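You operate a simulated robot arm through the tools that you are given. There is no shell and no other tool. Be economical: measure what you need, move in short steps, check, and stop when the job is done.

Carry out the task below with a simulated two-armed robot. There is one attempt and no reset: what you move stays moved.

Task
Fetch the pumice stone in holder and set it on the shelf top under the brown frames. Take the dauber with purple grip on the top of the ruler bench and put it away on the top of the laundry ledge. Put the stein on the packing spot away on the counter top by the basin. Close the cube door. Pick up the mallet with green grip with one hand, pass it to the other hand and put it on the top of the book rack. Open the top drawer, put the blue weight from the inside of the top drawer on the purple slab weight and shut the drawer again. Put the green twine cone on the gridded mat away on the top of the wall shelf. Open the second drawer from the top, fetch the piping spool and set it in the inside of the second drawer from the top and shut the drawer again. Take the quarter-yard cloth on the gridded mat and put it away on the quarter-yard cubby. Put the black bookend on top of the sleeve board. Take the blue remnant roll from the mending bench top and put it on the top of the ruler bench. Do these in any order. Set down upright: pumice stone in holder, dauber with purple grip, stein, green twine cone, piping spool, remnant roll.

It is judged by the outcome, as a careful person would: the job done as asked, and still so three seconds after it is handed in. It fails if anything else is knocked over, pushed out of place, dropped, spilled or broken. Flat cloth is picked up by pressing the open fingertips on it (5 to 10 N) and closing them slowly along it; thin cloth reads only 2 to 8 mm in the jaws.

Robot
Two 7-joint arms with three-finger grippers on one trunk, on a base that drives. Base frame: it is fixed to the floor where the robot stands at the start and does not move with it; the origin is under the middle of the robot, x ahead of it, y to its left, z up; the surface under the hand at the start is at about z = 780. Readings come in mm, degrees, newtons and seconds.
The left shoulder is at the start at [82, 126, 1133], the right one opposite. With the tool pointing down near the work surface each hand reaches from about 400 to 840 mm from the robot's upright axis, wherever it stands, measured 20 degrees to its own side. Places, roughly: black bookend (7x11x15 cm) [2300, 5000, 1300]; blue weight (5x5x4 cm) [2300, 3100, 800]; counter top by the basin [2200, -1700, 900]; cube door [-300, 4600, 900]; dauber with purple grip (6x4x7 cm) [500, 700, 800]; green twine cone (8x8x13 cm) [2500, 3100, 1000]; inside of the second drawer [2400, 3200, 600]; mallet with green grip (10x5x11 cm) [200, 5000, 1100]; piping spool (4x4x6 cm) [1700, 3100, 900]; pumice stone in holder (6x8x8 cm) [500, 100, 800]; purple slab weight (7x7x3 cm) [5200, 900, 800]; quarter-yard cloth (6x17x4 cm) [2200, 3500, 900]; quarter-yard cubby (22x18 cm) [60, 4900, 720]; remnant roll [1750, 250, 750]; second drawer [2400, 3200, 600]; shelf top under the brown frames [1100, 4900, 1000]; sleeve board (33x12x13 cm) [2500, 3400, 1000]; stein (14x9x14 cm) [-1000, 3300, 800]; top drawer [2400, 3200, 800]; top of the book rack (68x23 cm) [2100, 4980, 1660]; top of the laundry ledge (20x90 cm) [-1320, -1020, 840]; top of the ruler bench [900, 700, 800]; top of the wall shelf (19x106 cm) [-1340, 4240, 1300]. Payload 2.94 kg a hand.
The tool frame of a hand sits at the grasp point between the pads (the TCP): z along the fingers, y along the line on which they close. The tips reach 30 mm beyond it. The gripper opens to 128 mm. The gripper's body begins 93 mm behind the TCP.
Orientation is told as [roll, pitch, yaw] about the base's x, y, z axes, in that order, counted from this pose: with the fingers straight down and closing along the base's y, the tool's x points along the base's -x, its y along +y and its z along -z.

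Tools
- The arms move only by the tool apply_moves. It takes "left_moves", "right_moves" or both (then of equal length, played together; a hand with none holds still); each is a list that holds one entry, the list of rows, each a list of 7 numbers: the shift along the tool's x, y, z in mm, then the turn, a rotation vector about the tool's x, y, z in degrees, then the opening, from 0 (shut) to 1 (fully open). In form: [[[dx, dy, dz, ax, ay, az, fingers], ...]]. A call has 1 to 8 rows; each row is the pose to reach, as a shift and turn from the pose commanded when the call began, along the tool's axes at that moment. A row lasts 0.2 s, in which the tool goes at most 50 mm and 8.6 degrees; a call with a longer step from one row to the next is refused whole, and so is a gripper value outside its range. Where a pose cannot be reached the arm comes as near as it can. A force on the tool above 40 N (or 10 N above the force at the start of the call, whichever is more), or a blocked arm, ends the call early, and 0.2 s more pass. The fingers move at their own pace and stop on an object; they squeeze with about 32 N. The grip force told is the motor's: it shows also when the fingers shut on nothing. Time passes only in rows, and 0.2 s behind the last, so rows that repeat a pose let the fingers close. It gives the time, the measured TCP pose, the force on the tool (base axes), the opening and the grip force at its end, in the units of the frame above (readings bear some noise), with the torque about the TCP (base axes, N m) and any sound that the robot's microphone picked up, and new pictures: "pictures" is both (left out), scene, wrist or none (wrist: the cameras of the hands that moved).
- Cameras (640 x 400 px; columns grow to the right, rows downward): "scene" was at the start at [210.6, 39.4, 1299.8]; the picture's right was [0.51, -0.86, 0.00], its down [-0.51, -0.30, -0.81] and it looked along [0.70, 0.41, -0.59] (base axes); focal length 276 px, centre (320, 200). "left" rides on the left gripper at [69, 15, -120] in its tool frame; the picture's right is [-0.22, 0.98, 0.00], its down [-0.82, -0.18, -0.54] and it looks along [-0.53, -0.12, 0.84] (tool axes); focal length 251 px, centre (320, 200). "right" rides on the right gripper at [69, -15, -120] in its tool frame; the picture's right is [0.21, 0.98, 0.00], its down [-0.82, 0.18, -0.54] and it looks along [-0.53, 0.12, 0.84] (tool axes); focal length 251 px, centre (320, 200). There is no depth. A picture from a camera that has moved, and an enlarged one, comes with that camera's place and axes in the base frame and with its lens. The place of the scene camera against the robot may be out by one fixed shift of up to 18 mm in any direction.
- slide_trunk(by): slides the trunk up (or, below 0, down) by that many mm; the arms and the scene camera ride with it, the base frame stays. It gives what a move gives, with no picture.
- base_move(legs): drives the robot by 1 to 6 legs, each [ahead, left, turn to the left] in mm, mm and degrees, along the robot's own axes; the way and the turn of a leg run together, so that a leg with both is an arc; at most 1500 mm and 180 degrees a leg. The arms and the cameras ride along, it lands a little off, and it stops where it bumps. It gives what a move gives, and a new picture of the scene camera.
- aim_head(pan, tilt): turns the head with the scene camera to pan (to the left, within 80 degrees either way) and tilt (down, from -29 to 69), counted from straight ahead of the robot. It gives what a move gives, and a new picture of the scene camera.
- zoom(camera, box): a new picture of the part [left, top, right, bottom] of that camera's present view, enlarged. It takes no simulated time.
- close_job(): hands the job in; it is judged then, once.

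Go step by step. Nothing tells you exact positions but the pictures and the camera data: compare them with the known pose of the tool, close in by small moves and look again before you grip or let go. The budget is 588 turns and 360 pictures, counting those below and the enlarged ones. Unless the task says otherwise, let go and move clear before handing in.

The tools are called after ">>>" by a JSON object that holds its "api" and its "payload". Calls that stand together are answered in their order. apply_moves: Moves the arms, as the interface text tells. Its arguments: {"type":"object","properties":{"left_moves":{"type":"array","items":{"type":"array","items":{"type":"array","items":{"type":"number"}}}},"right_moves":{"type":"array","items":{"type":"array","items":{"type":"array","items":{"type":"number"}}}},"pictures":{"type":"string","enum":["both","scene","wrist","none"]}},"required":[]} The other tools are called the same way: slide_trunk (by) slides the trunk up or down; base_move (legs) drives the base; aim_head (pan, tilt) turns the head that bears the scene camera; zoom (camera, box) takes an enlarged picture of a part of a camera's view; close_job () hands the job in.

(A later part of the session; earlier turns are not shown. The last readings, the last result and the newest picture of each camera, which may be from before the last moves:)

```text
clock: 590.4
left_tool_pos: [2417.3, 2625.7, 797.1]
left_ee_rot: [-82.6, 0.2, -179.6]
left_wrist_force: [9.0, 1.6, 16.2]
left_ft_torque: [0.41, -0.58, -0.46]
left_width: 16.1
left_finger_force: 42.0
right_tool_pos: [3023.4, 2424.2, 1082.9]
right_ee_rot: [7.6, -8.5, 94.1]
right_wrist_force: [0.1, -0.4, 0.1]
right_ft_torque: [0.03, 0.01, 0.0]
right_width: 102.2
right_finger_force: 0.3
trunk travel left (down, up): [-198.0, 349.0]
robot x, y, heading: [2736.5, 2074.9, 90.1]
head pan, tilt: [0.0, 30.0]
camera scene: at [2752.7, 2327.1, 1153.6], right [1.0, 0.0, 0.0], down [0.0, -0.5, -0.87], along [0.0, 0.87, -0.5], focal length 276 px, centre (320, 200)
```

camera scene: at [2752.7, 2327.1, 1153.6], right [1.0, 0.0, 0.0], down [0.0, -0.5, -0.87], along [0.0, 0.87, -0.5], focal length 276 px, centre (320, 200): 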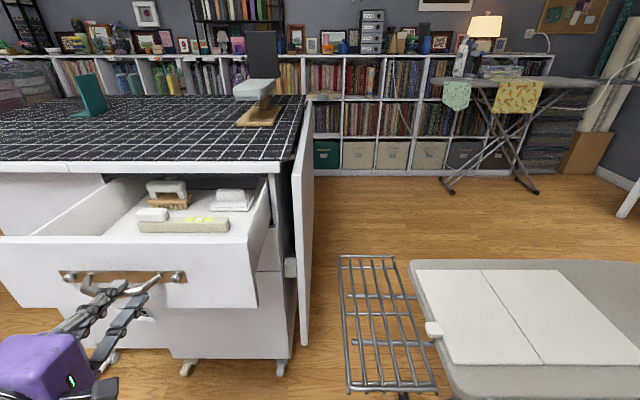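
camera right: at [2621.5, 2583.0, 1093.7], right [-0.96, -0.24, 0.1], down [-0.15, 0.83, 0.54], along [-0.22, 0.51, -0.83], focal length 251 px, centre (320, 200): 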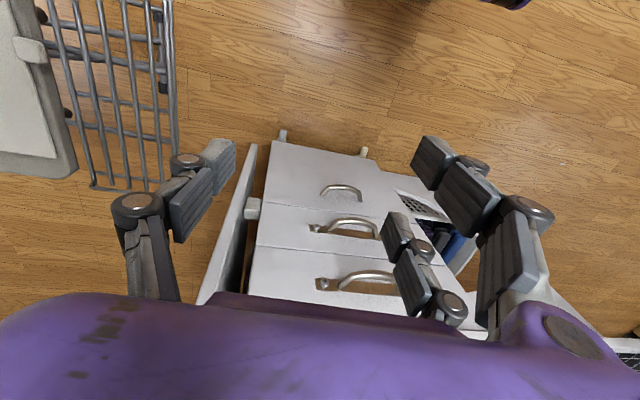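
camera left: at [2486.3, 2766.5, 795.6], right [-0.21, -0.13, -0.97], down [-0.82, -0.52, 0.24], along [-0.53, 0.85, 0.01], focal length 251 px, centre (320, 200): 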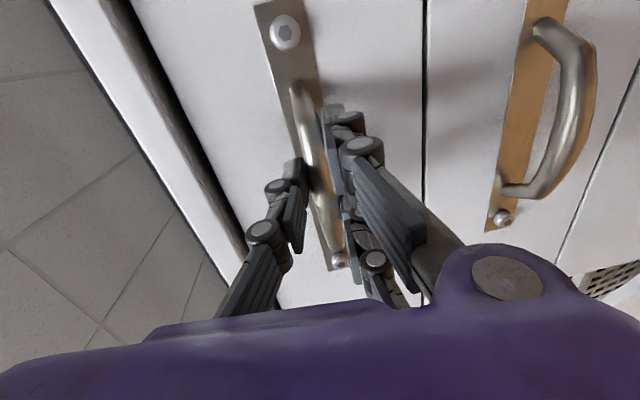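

The top drawer is open by 260 mm. Releasing the handle and looking inside.

>>> {"api": "apply_moves", "payload": {"left_moves": [[[0, 0, 0, 0, 0, 0, 0.3], [0, 0, 0, 0, 0, 0, 0.5], [0, 0, -30, 0, 0, 0, 0.5], [0, 0, -60, 0, 0, 0, 0.5]]], "pictures": "none"}}

>>> {"api": "aim_head", "payload": {"pan": 30, "tilt": 35}}

>>> {"api": "zoom", "payload": {"camera": "scene", "box": [160, 60, 420, 240]}}

```text
clock: 591.4
left_tool_pos: [2433.5, 2603.5, 789.2]
left_ee_rot: [-81.9, 2.5, 178.9]
left_wrist_force: [-0.1, -0.6, -0.3]
left_ft_torque: [-0.02, 0.03, 0.01]
left_width: 63.8
left_finger_force: 0.1
left hand out of reach, approached as far as the arm can: row 3, 4
right_tool_pos: [3024.3, 2424.4, 1084.0]
right_ee_rot: [7.5, -8.6, 94.0]
right_wrist_force: [0.1, 0.4, -0.3]
right_ft_torque: [-0.01, 0.0, 0.01]
right_width: 102.5
right_finger_force: 0.1
trunk travel left (down, up): [-198.0, 349.0]
robot x, y, heading: [2744.0, 2074.6, 90.2]
head pan, tilt: [0.0, 30.0]
```

```text
clock: 592.4
left_tool_pos: [2432.2, 2603.9, 787.7]
left_ee_rot: [-81.7, 2.4, 179.1]
left_wrist_force: [-1.5, 0.2, -0.3]
left_ft_torque: [0.0, 0.0, 0.02]
left_width: 64.0
left_finger_force: 0.0
right_tool_pos: [3022.6, 2425.2, 1082.2]
right_ee_rot: [7.4, -8.6, 94.1]
right_wrist_force: [0.5, -0.9, -0.4]
right_ft_torque: [0.0, 0.04, -0.04]
right_width: 102.5
right_finger_force: 0.1
trunk travel left (down, up): [-198.0, 349.0]
robot x, y, heading: [2741.9, 2076.5, 90.3]
head pan, tilt: [30.0, 35.0]
camera scene: at [2707.5, 2313.9, 1145.6], right [0.86, 0.5, 0.0], down [0.29, -0.5, -0.82], along [-0.41, 0.71, -0.57], focal length 276 px, centre (320, 200)
```

scene: 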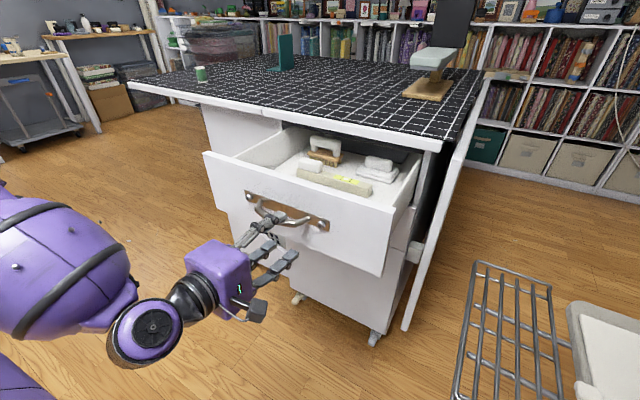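

```text
2.22 times, centred on (290, 150) of scene
camera zoom: at [2707.5, 2313.9, 1145.6], right [0.86, 0.5, 0.0], down [0.29, -0.5, -0.82], along [-0.41, 0.71, -0.57], focal length 613 px, centre (387, 311)
```

zoom: 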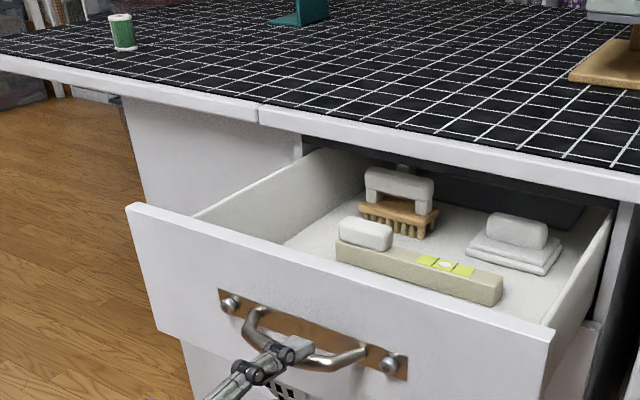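

The blue weight isn't visible yet; it may be hidden behind the drawer's front panel. I'll back off and raise the trunk for a steeper view.

>>> {"api": "base_move", "payload": {"legs": [[-120, 0, 0]]}}

>>> {"api": "slide_trunk", "payload": {"by": 300}}

>>> {"api": "base_move", "payload": {"legs": [[0, 520, 0], [150, 0, 0]]}}

>>> {"api": "aim_head", "payload": {"pan": 0, "tilt": 55}}

```text
clock: 593.6
left_tool_pos: [2431.6, 2485.4, 787.1]
left_ee_rot: [-81.7, 2.5, 179.1]
left_wrist_force: [0.2, -0.1, 0.3]
left_ft_torque: [-0.01, 0.02, 0.0]
left_width: 64.1
left_finger_force: 0.0
right_tool_pos: [3022.3, 2307.8, 1083.4]
right_ee_rot: [7.4, -8.5, 94.3]
right_wrist_force: [0.7, -0.7, 0.1]
right_ft_torque: [0.06, -0.02, -0.01]
right_width: 102.3
right_finger_force: 0.1
trunk travel left (down, up): [-198.0, 349.0]
robot x, y, heading: [2744.2, 1955.5, 90.5]
head pan, tilt: [30.0, 35.0]
camera scene: at [2707.4, 2195.2, 1145.7], right [0.86, 0.51, 0.0], down [0.29, -0.49, -0.82], along [-0.41, 0.71, -0.57], focal length 276 px, centre (320, 200)
```

scene: 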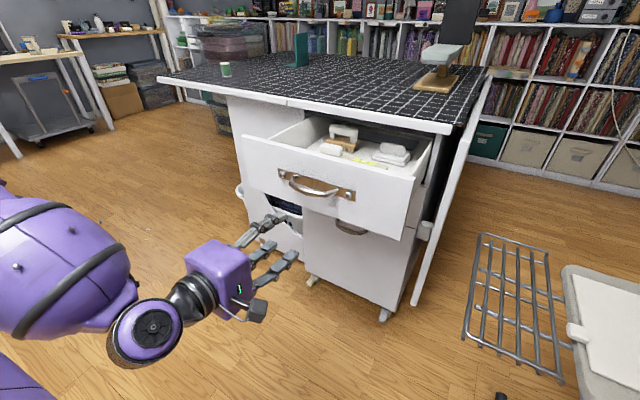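

```text
clock: 596.6
left_tool_pos: [2431.5, 2485.5, 1086.8]
left_ee_rot: [-81.5, 2.4, 179.1]
left_wrist_force: [0.8, -0.3, 0.3]
left_ft_torque: [0.03, -0.02, -0.03]
left_width: 63.9
left_finger_force: 0.0
right_tool_pos: [3020.8, 2308.9, 1382.6]
right_ee_rot: [7.5, -8.5, 94.2]
right_wrist_force: [-0.5, -0.2, 0.9]
right_ft_torque: [0.0, 0.04, 0.01]
right_width: 102.5
right_finger_force: 0.1
trunk travel left (down, up): [-498.0, 49.0]
robot x, y, heading: [2741.1, 1957.1, 90.2]
head pan, tilt: [30.0, 35.0]
```

```text
clock: 602.6
left_tool_pos: [1912.6, 2628.0, 1088.1]
left_ee_rot: [-81.7, 2.4, 179.6]
left_wrist_force: [0.9, 0.5, -0.3]
left_ft_torque: [0.02, 0.0, 0.02]
left_width: 63.9
left_finger_force: 0.1
right_tool_pos: [2503.3, 2454.5, 1383.5]
right_ee_rot: [7.5, -8.5, 94.8]
right_wrist_force: [-0.6, -0.7, 0.7]
right_ft_torque: [0.01, -0.01, 0.0]
right_width: 102.4
right_finger_force: 0.0
trunk travel left (down, up): [-498.0, 49.0]
robot x, y, heading: [2226.0, 2104.5, 91.1]
head pan, tilt: [30.0, 35.0]
camera scene: at [2191.1, 2231.0, 1465.3], right [0.86, 0.51, 0.0], down [0.29, -0.49, -0.82], along [-0.42, 0.7, -0.57], focal length 276 px, centre (320, 200)
```

scene: 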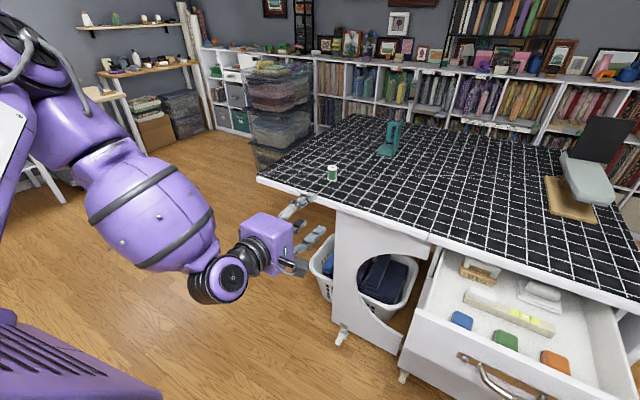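

```text
clock: 603.5
left_tool_pos: [1911.9, 2627.6, 1085.8]
left_ee_rot: [-81.6, 2.3, 179.5]
left_wrist_force: [0.3, 0.1, -0.4]
left_ft_torque: [0.01, 0.02, 0.02]
left_width: 63.8
left_finger_force: 0.1
right_tool_pos: [2503.1, 2456.4, 1382.3]
right_ee_rot: [7.5, -8.4, 94.8]
right_wrist_force: [-0.6, 0.3, 0.4]
right_ft_torque: [0.03, 0.02, 0.04]
right_width: 102.6
right_finger_force: 0.1
trunk travel left (down, up): [-498.0, 49.0]
robot x, y, heading: [2226.2, 2104.0, 90.7]
head pan, tilt: [0.0, 55.0]
camera scene: at [2233.5, 2229.5, 1437.8], right [1.0, 0.04, 0.0], down [0.03, -0.81, -0.58], along [-0.02, 0.58, -0.81], focal length 276 px, centre (320, 200)
```

scene: 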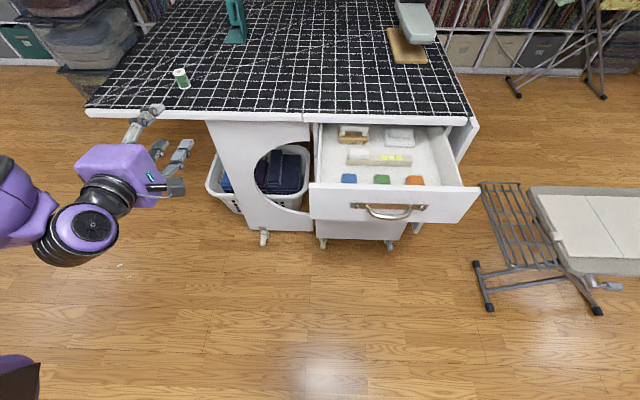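

Three coloured weights lie near the drawer front; the blue one is at about [2305, 2792]. I'll shift the base and bring the right hand, level and pointing down, over it.

>>> {"api": "base_move", "payload": {"legs": [[90, 195, -0.7]]}}

>>> {"api": "apply_moves", "payload": {"right_moves": [[[-30, 0, 25, 2, 3, 1, 0.8], [-60, 0, 50, 4, 5, 2, 0.75], [-90, 0, 80, 6, 8, 3, 0.7], [-120, 0, 115, 7, 8, 5, 0.7], [-150, 0, 150, 7, 8, 5, 0.7], [-180, 0, 185, 7, 8, 5, 0.7], [-205, 0, 220, 7, 8, 5, 0.7], [-225, 0, 255, 7, 8, 5, 0.7]]], "pictures": "wrist"}}

```text
clock: 605.9
left_tool_pos: [1722.8, 2720.6, 1086.9]
left_ee_rot: [-81.6, 2.4, 178.8]
left_wrist_force: [0.2, 0.3, -0.1]
left_ft_torque: [0.01, -0.02, 0.01]
left_width: 64.0
left_finger_force: 0.0
right_tool_pos: [2314.2, 2539.0, 1382.8]
right_ee_rot: [7.5, -8.5, 93.9]
right_wrist_force: [0.3, -0.5, 0.1]
right_ft_torque: [0.02, 0.01, 0.02]
right_width: 102.3
right_finger_force: 0.1
trunk travel left (down, up): [-498.0, 49.0]
robot x, y, heading: [2030.2, 2191.5, 89.8]
head pan, tilt: [0.0, 55.0]
camera scene: at [2040.3, 2317.0, 1437.8], right [1.0, 0.02, 0.0], down [0.02, -0.81, -0.58], along [-0.01, 0.58, -0.81], focal length 276 px, centre (320, 200)
```

scene: 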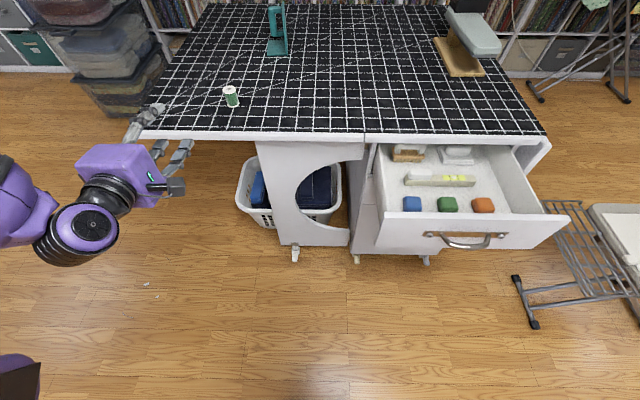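

```text
clock: 607.7
left_tool_pos: [1724.8, 2720.3, 1087.3]
left_ee_rot: [-81.5, 2.4, 178.7]
left_wrist_force: [0.7, 0.3, 0.1]
left_ft_torque: [-0.03, -0.02, 0.03]
left_width: 64.1
left_finger_force: 0.0
right_tool_pos: [2280.2, 2784.8, 1175.5]
right_ee_rot: [0.8, -0.2, 89.4]
right_wrist_force: [0.6, 0.3, 0.4]
right_ft_torque: [-0.05, 0.03, -0.01]
right_width: 89.3
right_finger_force: 0.1
right hand out of reach, approached as far as the arm can: row 8
trunk travel left (down, up): [-498.0, 49.0]
robot x, y, heading: [2030.9, 2195.0, 89.7]
head pan, tilt: [0.0, 55.0]
camera right: at [2296.3, 2715.5, 1296.7], right [-0.98, -0.2, 0.01], down [-0.16, 0.82, 0.55], along [-0.12, 0.53, -0.84], focal length 251 px, centre (320, 200)
```

right: 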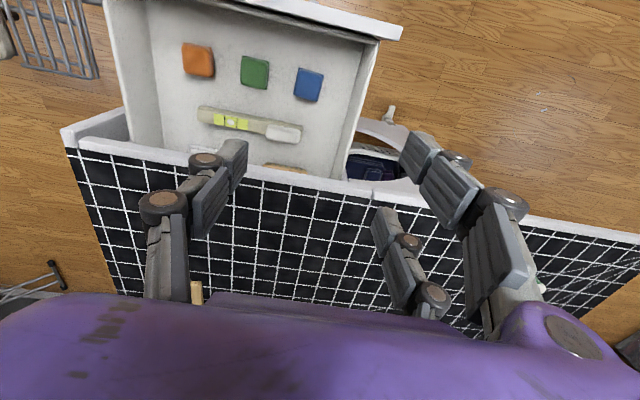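

>>> {"api": "slide_trunk", "payload": {"by": -240}}

>>> {"api": "apply_moves", "payload": {"right_moves": [[[-4, -9, 20, 0, 0, 0, 0.7], [-7, -17, 50, 0, 0, 0, 0.7]]], "pictures": "wrist"}}

```text
clock: 610.2
left_tool_pos: [1723.5, 2719.7, 846.5]
left_ee_rot: [-81.7, 2.3, 178.8]
left_wrist_force: [0.3, -0.7, 0.0]
left_ft_torque: [-0.01, 0.04, 0.01]
left_width: 64.1
left_finger_force: 0.2
right_tool_pos: [2276.5, 2782.8, 935.4]
right_ee_rot: [0.8, -0.2, 89.5]
right_wrist_force: [-0.2, -0.3, 1.0]
right_ft_torque: [0.02, -0.01, -0.05]
right_width: 89.7
right_finger_force: 0.1
trunk travel left (down, up): [-258.0, 289.0]
robot x, y, heading: [2030.0, 2189.0, 90.1]
head pan, tilt: [0.0, 55.0]
```

```text
clock: 610.8
left_tool_pos: [1723.7, 2720.6, 846.8]
left_ee_rot: [-81.6, 2.4, 178.8]
left_wrist_force: [-0.2, -0.4, -0.1]
left_ft_torque: [-0.01, 0.01, -0.01]
left_width: 64.1
left_finger_force: 0.0
right_tool_pos: [2294.0, 2788.4, 884.9]
right_ee_rot: [0.9, -0.1, 89.5]
right_wrist_force: [-0.7, 1.0, 0.3]
right_ft_torque: [0.0, -0.01, -0.01]
right_width: 89.3
right_finger_force: 0.1
trunk travel left (down, up): [-258.0, 289.0]
robot x, y, heading: [2030.6, 2192.0, 89.5]
head pan, tilt: [0.0, 55.0]
camera right: at [2310.8, 2720.2, 1004.7], right [-0.98, -0.21, 0.01], down [-0.17, 0.82, 0.55], along [-0.12, 0.53, -0.84], focal length 251 px, centre (320, 200)
```

right: 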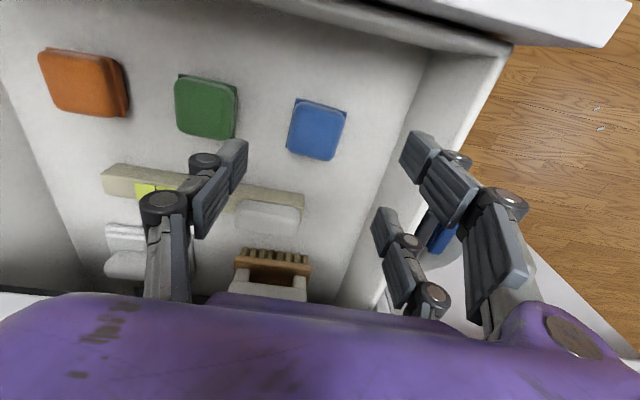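

The blue weight is at [2298, 2792], its top at z≈777. Lowering and gripping.

>>> {"api": "apply_moves", "payload": {"right_moves": [[[-4, -4, 40, 0, 0, 0, 0.7], [-4, -4, 80, 0, 0, 0, 0.7], [-4, -4, 108, 0, 0, 0, 0.7], [-4, -4, 108, 0, 0, 0, 0.5], [-4, -4, 108, 0, 0, 0, 0.3], [-4, -4, 108, 0, 0, 0, 0.2], [-4, -4, 108, 0, 0, 0, 0.2]]], "pictures": "wrist"}}

```text
clock: 612.4
left_tool_pos: [1723.6, 2720.8, 846.3]
left_ee_rot: [-81.7, 2.3, 178.8]
left_wrist_force: [0.0, 0.0, -0.9]
left_ft_torque: [0.01, 0.0, -0.02]
left_width: 64.1
left_finger_force: 0.0
right_tool_pos: [2294.6, 2794.1, 778.5]
right_ee_rot: [0.8, -0.2, 89.4]
right_wrist_force: [-0.4, 0.8, 2.1]
right_ft_torque: [0.11, -0.03, -0.02]
right_width: 49.8
right_finger_force: 31.2
trunk travel left (down, up): [-258.0, 289.0]
robot x, y, heading: [2028.2, 2191.8, 90.1]
head pan, tilt: [0.0, 55.0]
camera right: at [2312.3, 2724.8, 899.3], right [-0.98, -0.21, 0.01], down [-0.17, 0.82, 0.55], along [-0.12, 0.53, -0.84], focal length 251 px, centre (320, 200)
```

right: 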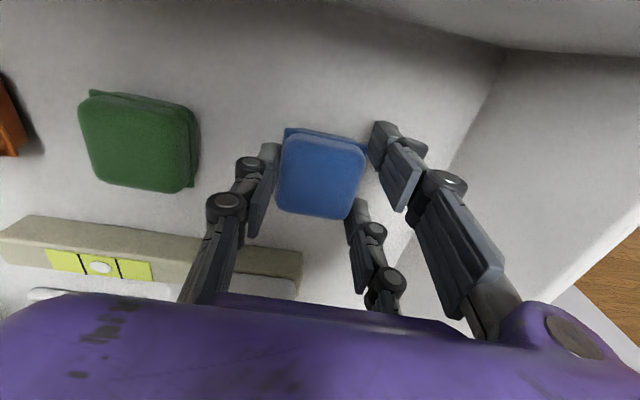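

>>> {"api": "apply_moves", "payload": {"right_moves": [[[0, 0, -30, 0, 0, 0, 0.2], [0, 0, -75, 0, 0, 0, 0.2], [0, 0, -120, 0, 0, 0, 0.2], [0, 0, -165, 0, 0, 0, 0.2], [20, 0, -205, 0, 0, 0, 0.2], [45, 0, -240, 0, 0, 0, 0.2]]], "pictures": "both"}}

```text
clock: 613.8
left_tool_pos: [1723.7, 2719.6, 847.8]
left_ee_rot: [-81.6, 2.4, 178.8]
left_wrist_force: [-0.7, -0.1, 0.1]
left_ft_torque: [-0.01, 0.02, -0.01]
left_width: 64.0
left_finger_force: 0.0
right_tool_pos: [2300.5, 2747.6, 1016.1]
right_ee_rot: [0.8, -0.1, 89.5]
right_wrist_force: [0.6, -0.6, -2.2]
right_ft_torque: [-0.01, -0.03, -0.01]
right_width: 49.4
right_finger_force: 32.3
trunk travel left (down, up): [-258.0, 289.0]
robot x, y, heading: [2030.0, 2191.6, 89.7]
head pan, tilt: [0.0, 55.0]
camera scene: at [2014.4, 2413.2, 1203.6], right [0.95, 0.32, 0.0], down [0.2, -0.6, -0.77], along [-0.25, 0.73, -0.64], focal length 276 px, centre (320, 200)
camera right: at [2317.8, 2679.2, 1136.7], right [-0.98, -0.21, 0.01], down [-0.17, 0.82, 0.55], along [-0.12, 0.53, -0.84], focal length 251 px, centre (320, 200)
```

scene: 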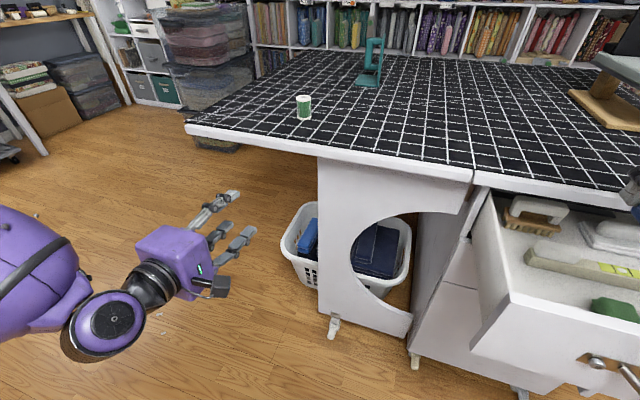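
right: 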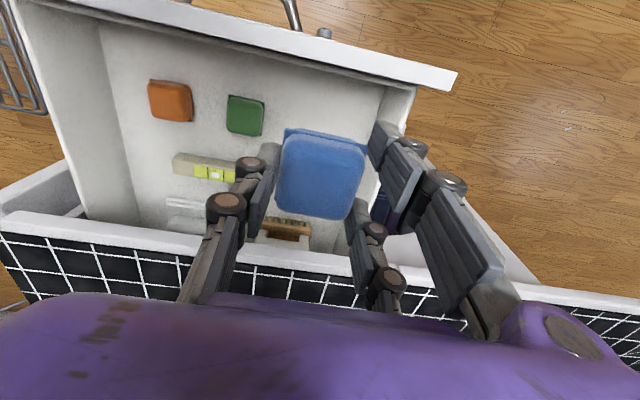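

The blue weight is in the right hand. Now shutting the drawer with the closed left hand: backing off and shifting right.

>>> {"api": "base_move", "payload": {"legs": [[-190, 0, 0], [0, -685, 0.3]]}}

>>> {"api": "apply_moves", "payload": {"left_moves": [[[0, 0, 0, 0, 0, 0, 0.2], [0, 5, 0, 0, 0, 0, 0], [0, 10, 0, 0, 0, 0, 0]]], "pictures": "both"}}

```text
clock: 621.4
left_tool_pos: [2412.8, 2533.8, 847.2]
left_ee_rot: [-81.6, 2.5, 179.0]
left_wrist_force: [-0.2, 0.3, -0.4]
left_ft_torque: [-0.02, -0.01, -0.02]
left_width: 63.9
left_finger_force: 0.0
right_tool_pos: [2988.5, 2562.5, 1015.3]
right_ee_rot: [0.8, -0.1, 89.5]
right_wrist_force: [0.2, -0.3, -2.5]
right_ft_torque: [-0.02, 0.01, -0.01]
right_width: 49.7
right_finger_force: 32.4
trunk travel left (down, up): [-258.0, 289.0]
robot x, y, heading: [2717.3, 2004.3, 90.0]
head pan, tilt: [0.0, 55.0]
camera scene: at [2703.3, 2227.7, 1202.6], right [0.95, 0.32, 0.0], down [0.21, -0.61, -0.77], along [-0.25, 0.72, -0.64], focal length 276 px, centre (320, 200)
```

scene: 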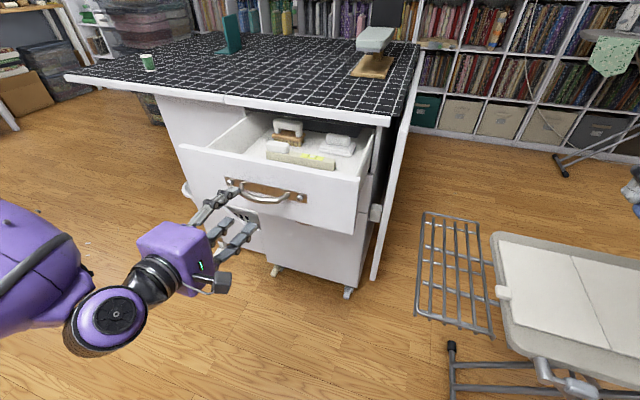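

```text
clock: 622.2
left_tool_pos: [2413.0, 2532.1, 836.7]
left_ee_rot: [-81.4, 2.4, 179.0]
left_wrist_force: [-0.2, -0.4, 0.0]
left_ft_torque: [-0.02, -0.01, 0.04]
left_width: 0.0
left_finger_force: 3.6
right_tool_pos: [2989.8, 2563.9, 1014.8]
right_ee_rot: [0.9, -0.1, 89.5]
right_wrist_force: [0.7, -0.1, -2.9]
right_ft_torque: [-0.06, 0.0, 0.01]
right_width: 49.4
right_finger_force: 31.7
trunk travel left (down, up): [-258.0, 289.0]
robot x, y, heading: [2715.4, 2006.2, 90.0]
head pan, tilt: [0.0, 55.0]
camera scene: at [2706.8, 2227.4, 1199.6], right [0.96, 0.29, 0.0], down [0.19, -0.64, -0.74], along [-0.21, 0.71, -0.67], focal length 276 px, centre (320, 200)
camera left: at [2479.7, 2410.8, 840.6], right [-0.18, -0.14, -0.97], down [-0.84, -0.49, 0.22], along [-0.51, 0.86, -0.03], focal length 251 px, centre (320, 200)
```

scene: 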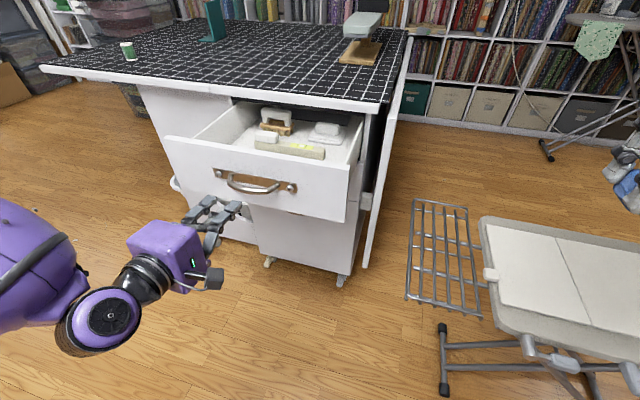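
left: 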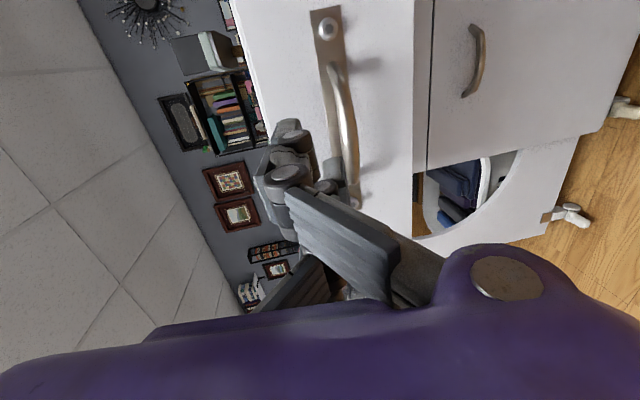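

>>> {"api": "base_move", "payload": {"legs": [[250, 0, 0]]}}

>>> {"api": "base_move", "payload": {"legs": [[125, 0, 0]]}}

```text
clock: 624.0
left_tool_pos: [2414.9, 2780.0, 837.2]
left_ee_rot: [-81.5, 2.4, 178.7]
left_wrist_force: [-0.5, 0.4, 0.1]
left_ft_torque: [0.02, -0.04, 0.02]
left_width: 0.0
left_finger_force: 2.9
right_tool_pos: [2992.0, 2807.6, 1015.6]
right_ee_rot: [0.9, -0.1, 89.3]
right_wrist_force: [0.7, 0.7, -1.9]
right_ft_torque: [-0.04, 0.02, -0.03]
right_width: 49.3
right_finger_force: 31.8
trunk travel left (down, up): [-258.0, 289.0]
robot x, y, heading: [2719.7, 2252.8, 89.6]
head pan, tilt: [0.0, 55.0]
camera scene: at [2708.3, 2473.3, 1199.4], right [0.96, 0.28, 0.0], down [0.19, -0.64, -0.74], along [-0.21, 0.71, -0.67], focal length 276 px, centre (320, 200)
```

scene: 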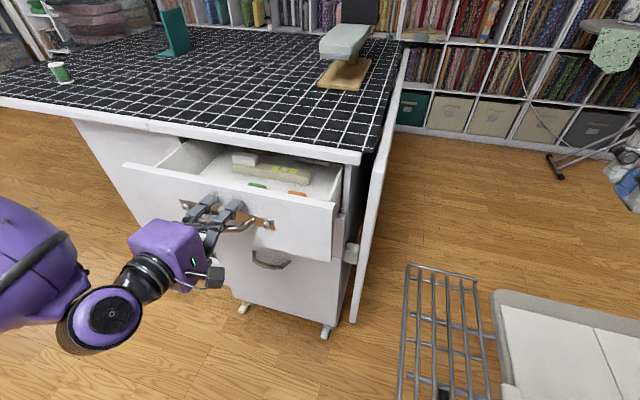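

```text
clock: 625.3
left_tool_pos: [2417.1, 2907.1, 836.4]
left_ee_rot: [-81.5, 2.3, 178.6]
left_wrist_force: [0.1, 1.0, 0.5]
left_ft_torque: [0.02, -0.04, -0.04]
left_width: 0.0
left_finger_force: 2.9
right_tool_pos: [2993.6, 2934.5, 1015.9]
right_ee_rot: [0.8, 0.0, 89.2]
right_wrist_force: [-0.2, 1.0, -3.4]
right_ft_torque: [-0.02, -0.02, -0.01]
right_width: 49.4
right_finger_force: 31.8
trunk travel left (down, up): [-258.0, 289.0]
robot x, y, heading: [2718.2, 2375.6, 89.8]
head pan, tilt: [0.0, 55.0]
camera scene: at [2709.0, 2600.2, 1199.2], right [0.96, 0.28, 0.0], down [0.19, -0.65, -0.74], along [-0.21, 0.71, -0.67], focal length 276 px, centre (320, 200)
```

scene: 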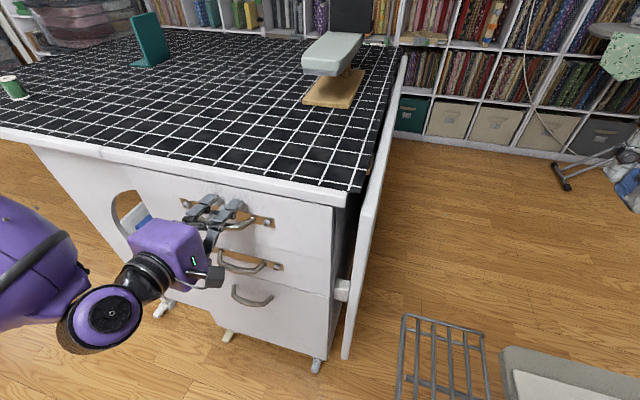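

The drawer looks shut; one more gentle nudge to be sure.

>>> {"api": "base_move", "payload": {"legs": [[20, 0, 0]]}}

>>> {"api": "zoom", "payload": {"camera": "scene", "box": [100, 160, 380, 370]}}

```text
clock: 626.2
left_tool_pos: [2415.9, 2919.6, 831.0]
left_ee_rot: [-80.6, 2.3, 178.9]
left_wrist_force: [0.6, 0.1, -0.1]
left_ft_torque: [-0.01, 0.0, -0.02]
left_width: 0.0
left_finger_force: 2.7
right_tool_pos: [2993.3, 2954.5, 1014.7]
right_ee_rot: [0.8, 0.0, 89.3]
right_wrist_force: [0.0, 0.0, -2.2]
right_ft_torque: [-0.03, 0.0, -0.01]
right_width: 49.4
right_finger_force: 32.0
trunk travel left (down, up): [-258.0, 289.0]
robot x, y, heading: [2721.3, 2396.4, 89.6]
head pan, tilt: [0.0, 55.0]
stopped in leg 1: the force on the tool passed its limit at 89 N (the readings are from after the stop); the commanded pose is now the measured one
camera scene: at [2710.1, 2618.9, 1198.4], right [0.96, 0.28, 0.0], down [0.19, -0.65, -0.73], along [-0.2, 0.7, -0.68], focal length 276 px, centre (320, 200)
```

scene: 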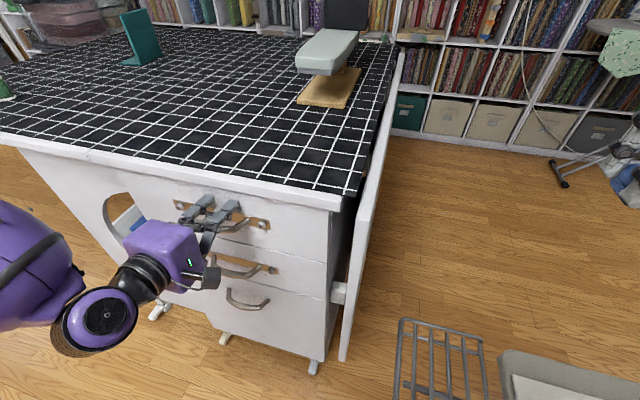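

```text
1.90 times, centred on (240, 265) of scene
camera zoom: at [2710.1, 2618.9, 1198.4], right [0.96, 0.28, 0.0], down [0.19, -0.65, -0.73], along [-0.2, 0.7, -0.68], focal length 526 px, centre (472, 76)
```

zoom: 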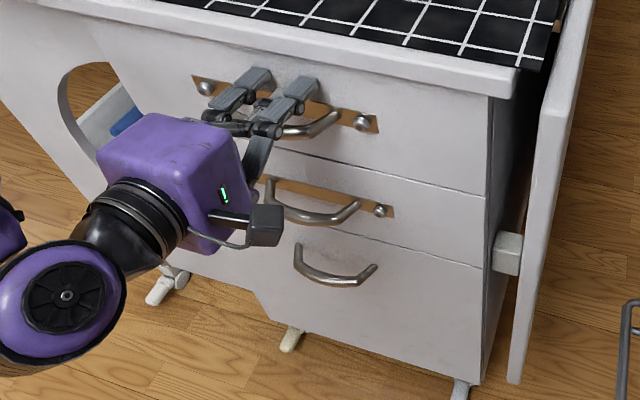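

The top drawer is firmly shut. Next I'll deliver the blue weight to the purple slab; backing off and looking east.

>>> {"api": "base_move", "payload": {"legs": [[-300, 0, 0], [0, 0, -90]]}}

>>> {"api": "aim_head", "payload": {"pan": -15, "tilt": 15}}

```text
clock: 632.1
left_tool_pos: [3247.4, 2393.6, 831.8]
left_ee_rot: [-80.8, 2.2, 88.2]
left_wrist_force: [-0.2, -0.4, 0.4]
left_ft_torque: [-0.02, 0.01, 0.01]
left_width: 0.4
left_finger_force: 3.3
right_tool_pos: [3273.8, 1815.9, 1015.0]
right_ee_rot: [0.8, -0.1, -1.2]
right_wrist_force: [0.6, 0.2, -2.7]
right_ft_torque: [0.04, 0.04, -0.02]
right_width: 49.5
right_finger_force: 32.0
trunk travel left (down, up): [-258.0, 289.0]
robot x, y, heading: [2720.6, 2095.9, -1.1]
head pan, tilt: [0.0, 55.0]
camera scene: at [2957.7, 2109.6, 1198.2], right [0.27, -0.96, 0.0], down [-0.66, -0.19, -0.73], along [0.7, 0.2, -0.68], focal length 276 px, centre (320, 200)
```

scene: 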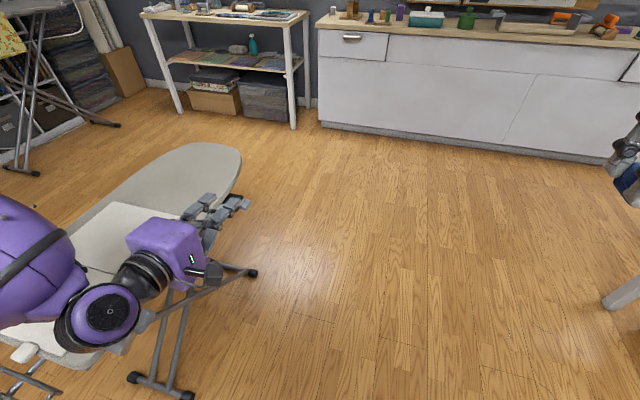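

```text
clock: 633.2
left_tool_pos: [3248.4, 2394.1, 833.4]
left_ee_rot: [-80.8, 2.4, 88.2]
left_wrist_force: [0.1, -0.3, -0.4]
left_ft_torque: [0.01, 0.02, -0.01]
left_width: 0.1
left_finger_force: 3.5
right_tool_pos: [3272.6, 1816.3, 1015.5]
right_ee_rot: [0.7, 0.0, -1.3]
right_wrist_force: [-0.8, 0.2, -2.5]
right_ft_torque: [0.02, -0.01, -0.02]
right_width: 49.4
right_finger_force: 31.5
trunk travel left (down, up): [-258.0, 289.0]
robot x, y, heading: [2718.0, 2095.2, -0.8]
head pan, tilt: [-15.0, 15.0]
camera scene: at [2967.9, 2061.5, 1242.2], right [-0.27, -0.96, 0.0], down [-0.25, 0.07, -0.97], along [0.93, -0.26, -0.26], focal length 276 px, centre (320, 200)
```

scene: 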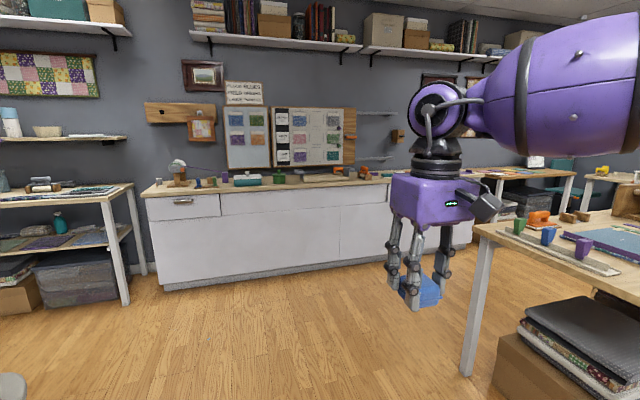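

I'll raise the trunk for clearance and drive toward the east counter.

>>> {"api": "slide_trunk", "payload": {"by": 120}}

>>> {"api": "base_move", "payload": {"legs": [[0, -100, 0.8], [1400, 0, 0]]}}

>>> {"api": "aim_head", "payload": {"pan": -40, "tilt": 25}}

```text
clock: 634.7
left_tool_pos: [3247.1, 2393.4, 950.9]
left_ee_rot: [-80.7, 2.4, 88.2]
left_wrist_force: [-0.6, -0.9, -0.8]
left_ft_torque: [0.0, 0.0, 0.0]
left_width: 0.0
left_finger_force: 3.4
right_tool_pos: [3274.5, 1816.2, 1134.5]
right_ee_rot: [0.8, -0.2, -1.3]
right_wrist_force: [0.5, -0.4, -2.3]
right_ft_torque: [0.02, 0.07, 0.01]
right_width: 49.5
right_finger_force: 31.9
trunk travel left (down, up): [-378.0, 169.0]
robot x, y, heading: [2721.8, 2096.2, -0.7]
head pan, tilt: [-15.0, 15.0]
```

```text
clock: 642.7
left_tool_pos: [4626.4, 2300.9, 952.3]
left_ee_rot: [-80.8, 2.4, 89.1]
left_wrist_force: [0.5, 0.1, 0.5]
left_ft_torque: [-0.01, -0.01, 0.01]
left_width: 0.0
left_finger_force: 3.2
right_tool_pos: [4662.1, 1724.6, 1135.6]
right_ee_rot: [0.7, -0.1, -0.4]
right_wrist_force: [0.7, 0.2, -3.1]
right_ft_torque: [-0.03, 0.03, 0.0]
right_width: 49.4
right_finger_force: 32.1
trunk travel left (down, up): [-378.0, 169.0]
robot x, y, heading: [4099.3, 1991.3, -0.2]
head pan, tilt: [-15.0, 15.0]
camera scene: at [4322.0, 1963.8, 1361.1], right [-0.26, -0.97, 0.0], down [-0.25, 0.07, -0.97], along [0.93, -0.25, -0.26], focal length 276 px, centre (320, 200)
```

scene: 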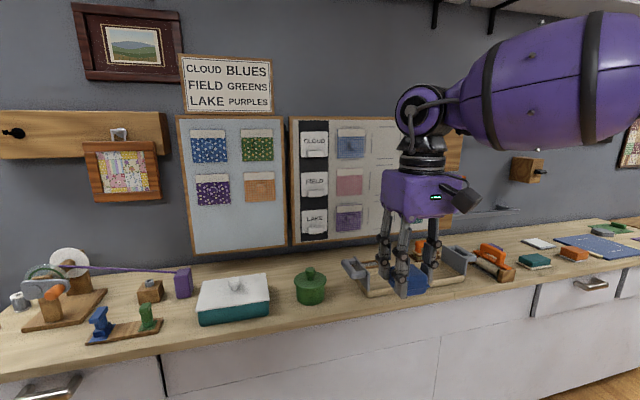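

```text
clock: 643.6
left_tool_pos: [4626.1, 2299.9, 952.4]
left_ee_rot: [-80.8, 2.4, 89.1]
left_wrist_force: [0.3, 0.1, 1.3]
left_ft_torque: [-0.03, -0.02, 0.0]
left_width: 0.2
left_finger_force: 2.6
right_tool_pos: [4662.2, 1724.1, 1135.7]
right_ee_rot: [0.7, -0.1, -0.4]
right_wrist_force: [-1.2, -0.3, -1.5]
right_ft_torque: [-0.04, 0.05, -0.02]
right_width: 49.5
right_finger_force: 32.2
trunk travel left (down, up): [-378.0, 169.0]
robot x, y, heading: [4102.6, 1991.7, -0.1]
head pan, tilt: [-40.0, 25.0]
camera scene: at [4302.3, 1928.8, 1344.9], right [-0.64, -0.77, 0.0], down [-0.32, 0.27, -0.91], along [0.7, -0.58, -0.42], focal length 276 px, centre (320, 200)
```

scene: 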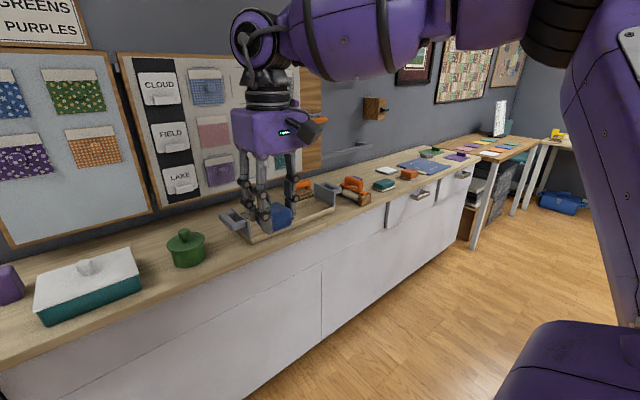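

>>> {"api": "aim_head", "payload": {"pan": -78, "tilt": 30}}

```text
clock: 644.6
left_tool_pos: [4625.9, 2300.4, 952.2]
left_ee_rot: [-80.9, 2.5, 89.2]
left_wrist_force: [-0.3, -0.4, -0.4]
left_ft_torque: [0.03, 0.0, 0.03]
left_width: 0.0
left_finger_force: 3.2
right_tool_pos: [4662.4, 1723.8, 1135.2]
right_ee_rot: [0.8, -0.2, -0.4]
right_wrist_force: [-0.2, -0.5, -2.3]
right_ft_torque: [0.0, -0.01, 0.02]
right_width: 49.3
right_finger_force: 32.3
trunk travel left (down, up): [-378.0, 169.0]
robot x, y, heading: [4101.4, 1991.6, 0.1]
head pan, tilt: [-78.0, 30.0]
camera scene: at [4250.6, 1899.4, 1336.9], right [-0.98, -0.21, 0.0], down [-0.1, 0.49, -0.87], along [0.18, -0.85, -0.5], focal length 276 px, centre (320, 200)
```

scene: 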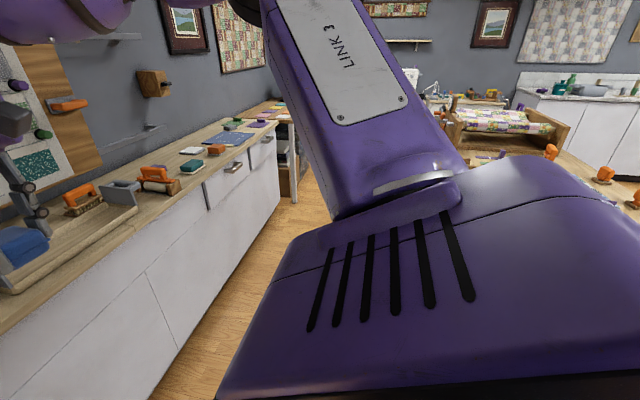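

>>> {"api": "zoom", "payload": {"camera": "scene", "box": [60, 100, 300, 250]}}

```text
2.67 times, centred on (180, 175) of scene
camera zoom: at [4250.6, 1899.4, 1336.9], right [-0.98, -0.21, 0.0], down [-0.1, 0.49, -0.87], along [0.18, -0.85, -0.5], focal length 736 px, centre (693, 267)
```

zoom: 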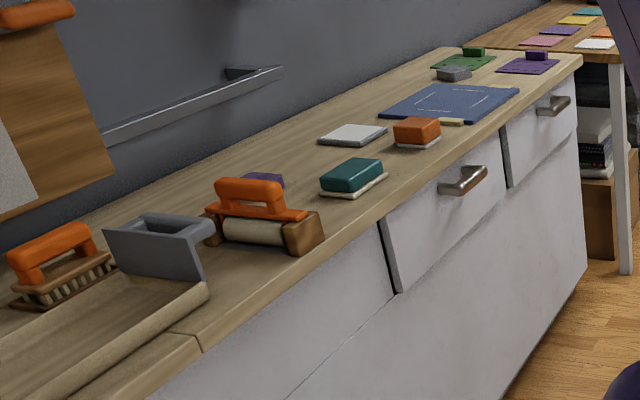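

The purple slab is behind the orange roller, near [5240, 870]. Driving south along the aisle, then toward the counter.

>>> {"api": "slide_trunk", "payload": {"by": 100}}

>>> {"api": "base_move", "payload": {"legs": [[150, 0, 0], [0, -880, 0]]}}

>>> {"api": "aim_head", "payload": {"pan": -5, "tilt": 35}}

```text
clock: 646.0
left_tool_pos: [4626.1, 2301.0, 1051.8]
left_ee_rot: [-80.7, 2.4, 89.1]
left_wrist_force: [0.5, -0.1, 1.2]
left_ft_torque: [0.03, -0.03, -0.03]
left_width: 0.0
left_finger_force: 2.8
right_tool_pos: [4662.1, 1722.2, 1233.6]
right_ee_rot: [0.8, 0.0, -0.4]
right_wrist_force: [-0.6, -0.4, -2.4]
right_ft_torque: [0.03, -0.01, 0.01]
right_width: 49.6
right_finger_force: 32.4
trunk travel left (down, up): [-478.0, 69.0]
robot x, y, heading: [4101.0, 1992.1, 0.2]
head pan, tilt: [-78.0, 30.0]
```

```text
clock: 655.2
left_tool_pos: [4774.8, 1402.8, 1051.3]
left_ee_rot: [-80.7, 2.4, 89.3]
left_wrist_force: [-0.5, -0.6, 0.4]
left_ft_torque: [0.02, 0.01, -0.03]
left_width: 0.0
left_finger_force: 3.2
right_tool_pos: [4813.1, 826.0, 1236.2]
right_ee_rot: [0.8, -0.2, -0.2]
right_wrist_force: [0.5, -1.1, -2.6]
right_ft_torque: [-0.01, 0.01, 0.02]
right_width: 49.2
right_finger_force: 31.8
trunk travel left (down, up): [-478.0, 69.0]
robot x, y, heading: [4249.6, 1095.8, 0.4]
head pan, tilt: [-78.0, 30.0]
camera scene: at [4358.1, 999.8, 1448.8], right [-0.98, -0.21, 0.0], down [-0.11, 0.49, -0.87], along [0.18, -0.85, -0.5], focal length 276 px, centre (320, 200)
```

scene: 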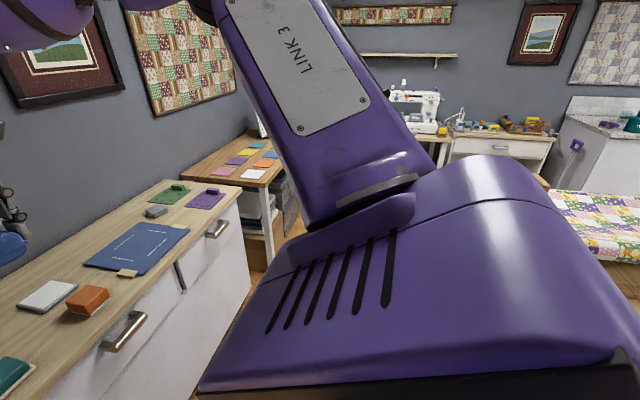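

```text
clock: 656.6
left_tool_pos: [4775.2, 1403.3, 1053.0]
left_ee_rot: [-80.8, 2.4, 89.2]
left_wrist_force: [0.7, 0.4, 0.8]
left_ft_torque: [0.0, -0.02, -0.01]
left_width: 0.0
left_finger_force: 3.8
right_tool_pos: [4813.5, 825.7, 1234.7]
right_ee_rot: [0.8, -0.1, -0.2]
right_wrist_force: [0.5, 0.4, -2.6]
right_ft_torque: [0.02, 0.05, -0.03]
right_width: 49.8
right_finger_force: 31.9
trunk travel left (down, up): [-478.0, 69.0]
robot x, y, heading: [4251.0, 1093.3, 0.0]
head pan, tilt: [-5.0, 35.0]
camera scene: at [4426.7, 1080.8, 1441.0], right [-0.08, -1.0, 0.0], down [-0.57, 0.05, -0.82], along [0.82, -0.07, -0.57], focal length 276 px, centre (320, 200)
```

scene: 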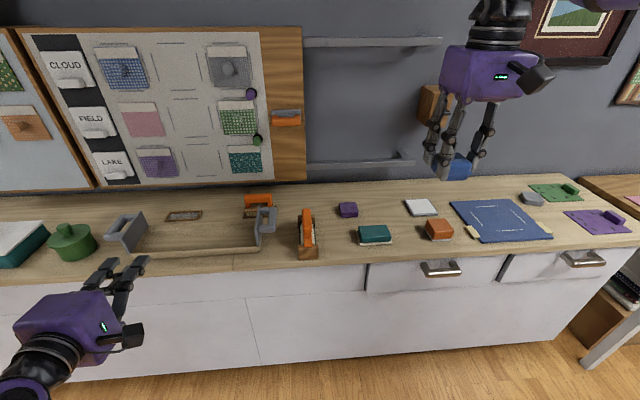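

The purple slab is at about [5258, 903]. Driving closer.

>>> {"api": "base_move", "payload": {"legs": [[350, 0, 0]]}}

>>> {"api": "apply_moves", "payload": {"right_moves": [[[-15, 15, 35, 0, 0, 0, 0.2], [-30, 30, 70, 0, 0, 0, 0.2], [-45, 45, 105, 0, 0, 0, 0.2], [-60, 58, 140, 0, 0, 0, 0.2], [-70, 66, 175, 0, 0, 0, 0.2], [-75, 72, 210, 0, 0, 0, 0.2]]], "pictures": "both"}}

```text
clock: 658.9
left_tool_pos: [5118.6, 1409.1, 1053.0]
left_ee_rot: [-80.8, 2.4, 89.7]
left_wrist_force: [0.8, -0.5, -0.6]
left_ft_torque: [0.01, 0.03, 0.0]
left_width: 0.0
left_finger_force: 3.4
right_tool_pos: [5159.5, 832.3, 1235.1]
right_ee_rot: [0.8, -0.1, 0.2]
right_wrist_force: [0.4, 0.7, -2.4]
right_ft_torque: [0.01, 0.01, 0.04]
right_width: 49.5
right_finger_force: 31.7
trunk travel left (down, up): [-478.0, 69.0]
robot x, y, heading: [4600.1, 1094.6, 0.6]
head pan, tilt: [-5.0, 35.0]
camera scene: at [4771.1, 1084.5, 1441.1], right [-0.08, -1.0, 0.0], down [-0.57, 0.04, -0.82], along [0.82, -0.06, -0.57], focal length 276 px, centre (320, 200)
```

scene: 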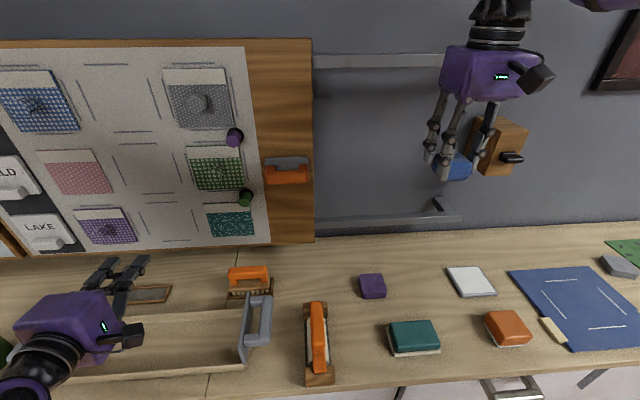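

```text
clock: 660.3
left_tool_pos: [5118.0, 1407.6, 1052.8]
left_ee_rot: [-80.7, 2.3, 89.6]
left_wrist_force: [0.1, 0.8, 1.1]
left_ft_torque: [0.0, 0.0, 0.02]
left_width: 0.2
left_finger_force: 3.2
right_tool_pos: [5193.0, 873.5, 1043.7]
right_ee_rot: [0.9, -0.1, 0.2]
right_wrist_force: [0.5, -1.5, -2.6]
right_ft_torque: [0.01, 0.05, -0.02]
right_width: 49.6
right_finger_force: 31.7
right hand out of reach, approached as far as the arm can: row 3, 4, 5, 6
trunk travel left (down, up): [-478.0, 69.0]
robot x, y, heading: [4598.8, 1097.6, 0.5]
head pan, tilt: [-5.0, 35.0]
camera scene: at [4773.0, 1083.2, 1440.8], right [-0.08, -1.0, 0.0], down [-0.57, 0.04, -0.82], along [0.82, -0.06, -0.57], focal length 276 px, centre (320, 200)
camera right: at [5124.0, 856.1, 1164.2], right [-0.22, 0.98, 0.02], down [0.82, 0.17, 0.55], along [0.53, 0.13, -0.84], focal length 251 px, centre (320, 200)
```

scene: 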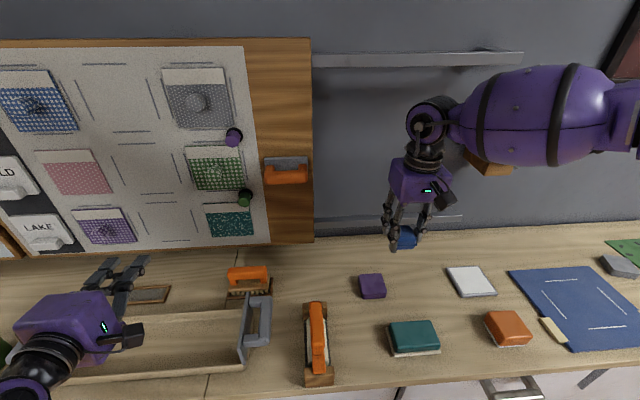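
right: 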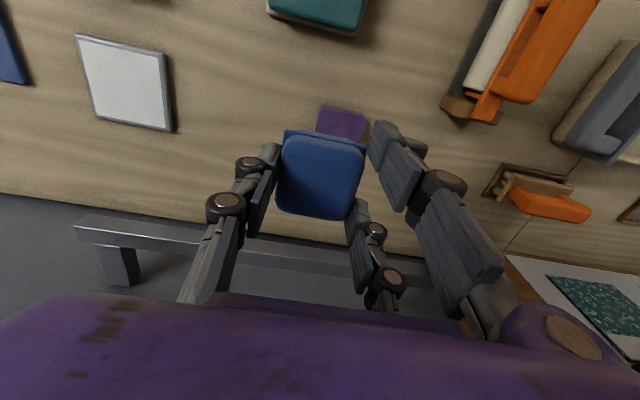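

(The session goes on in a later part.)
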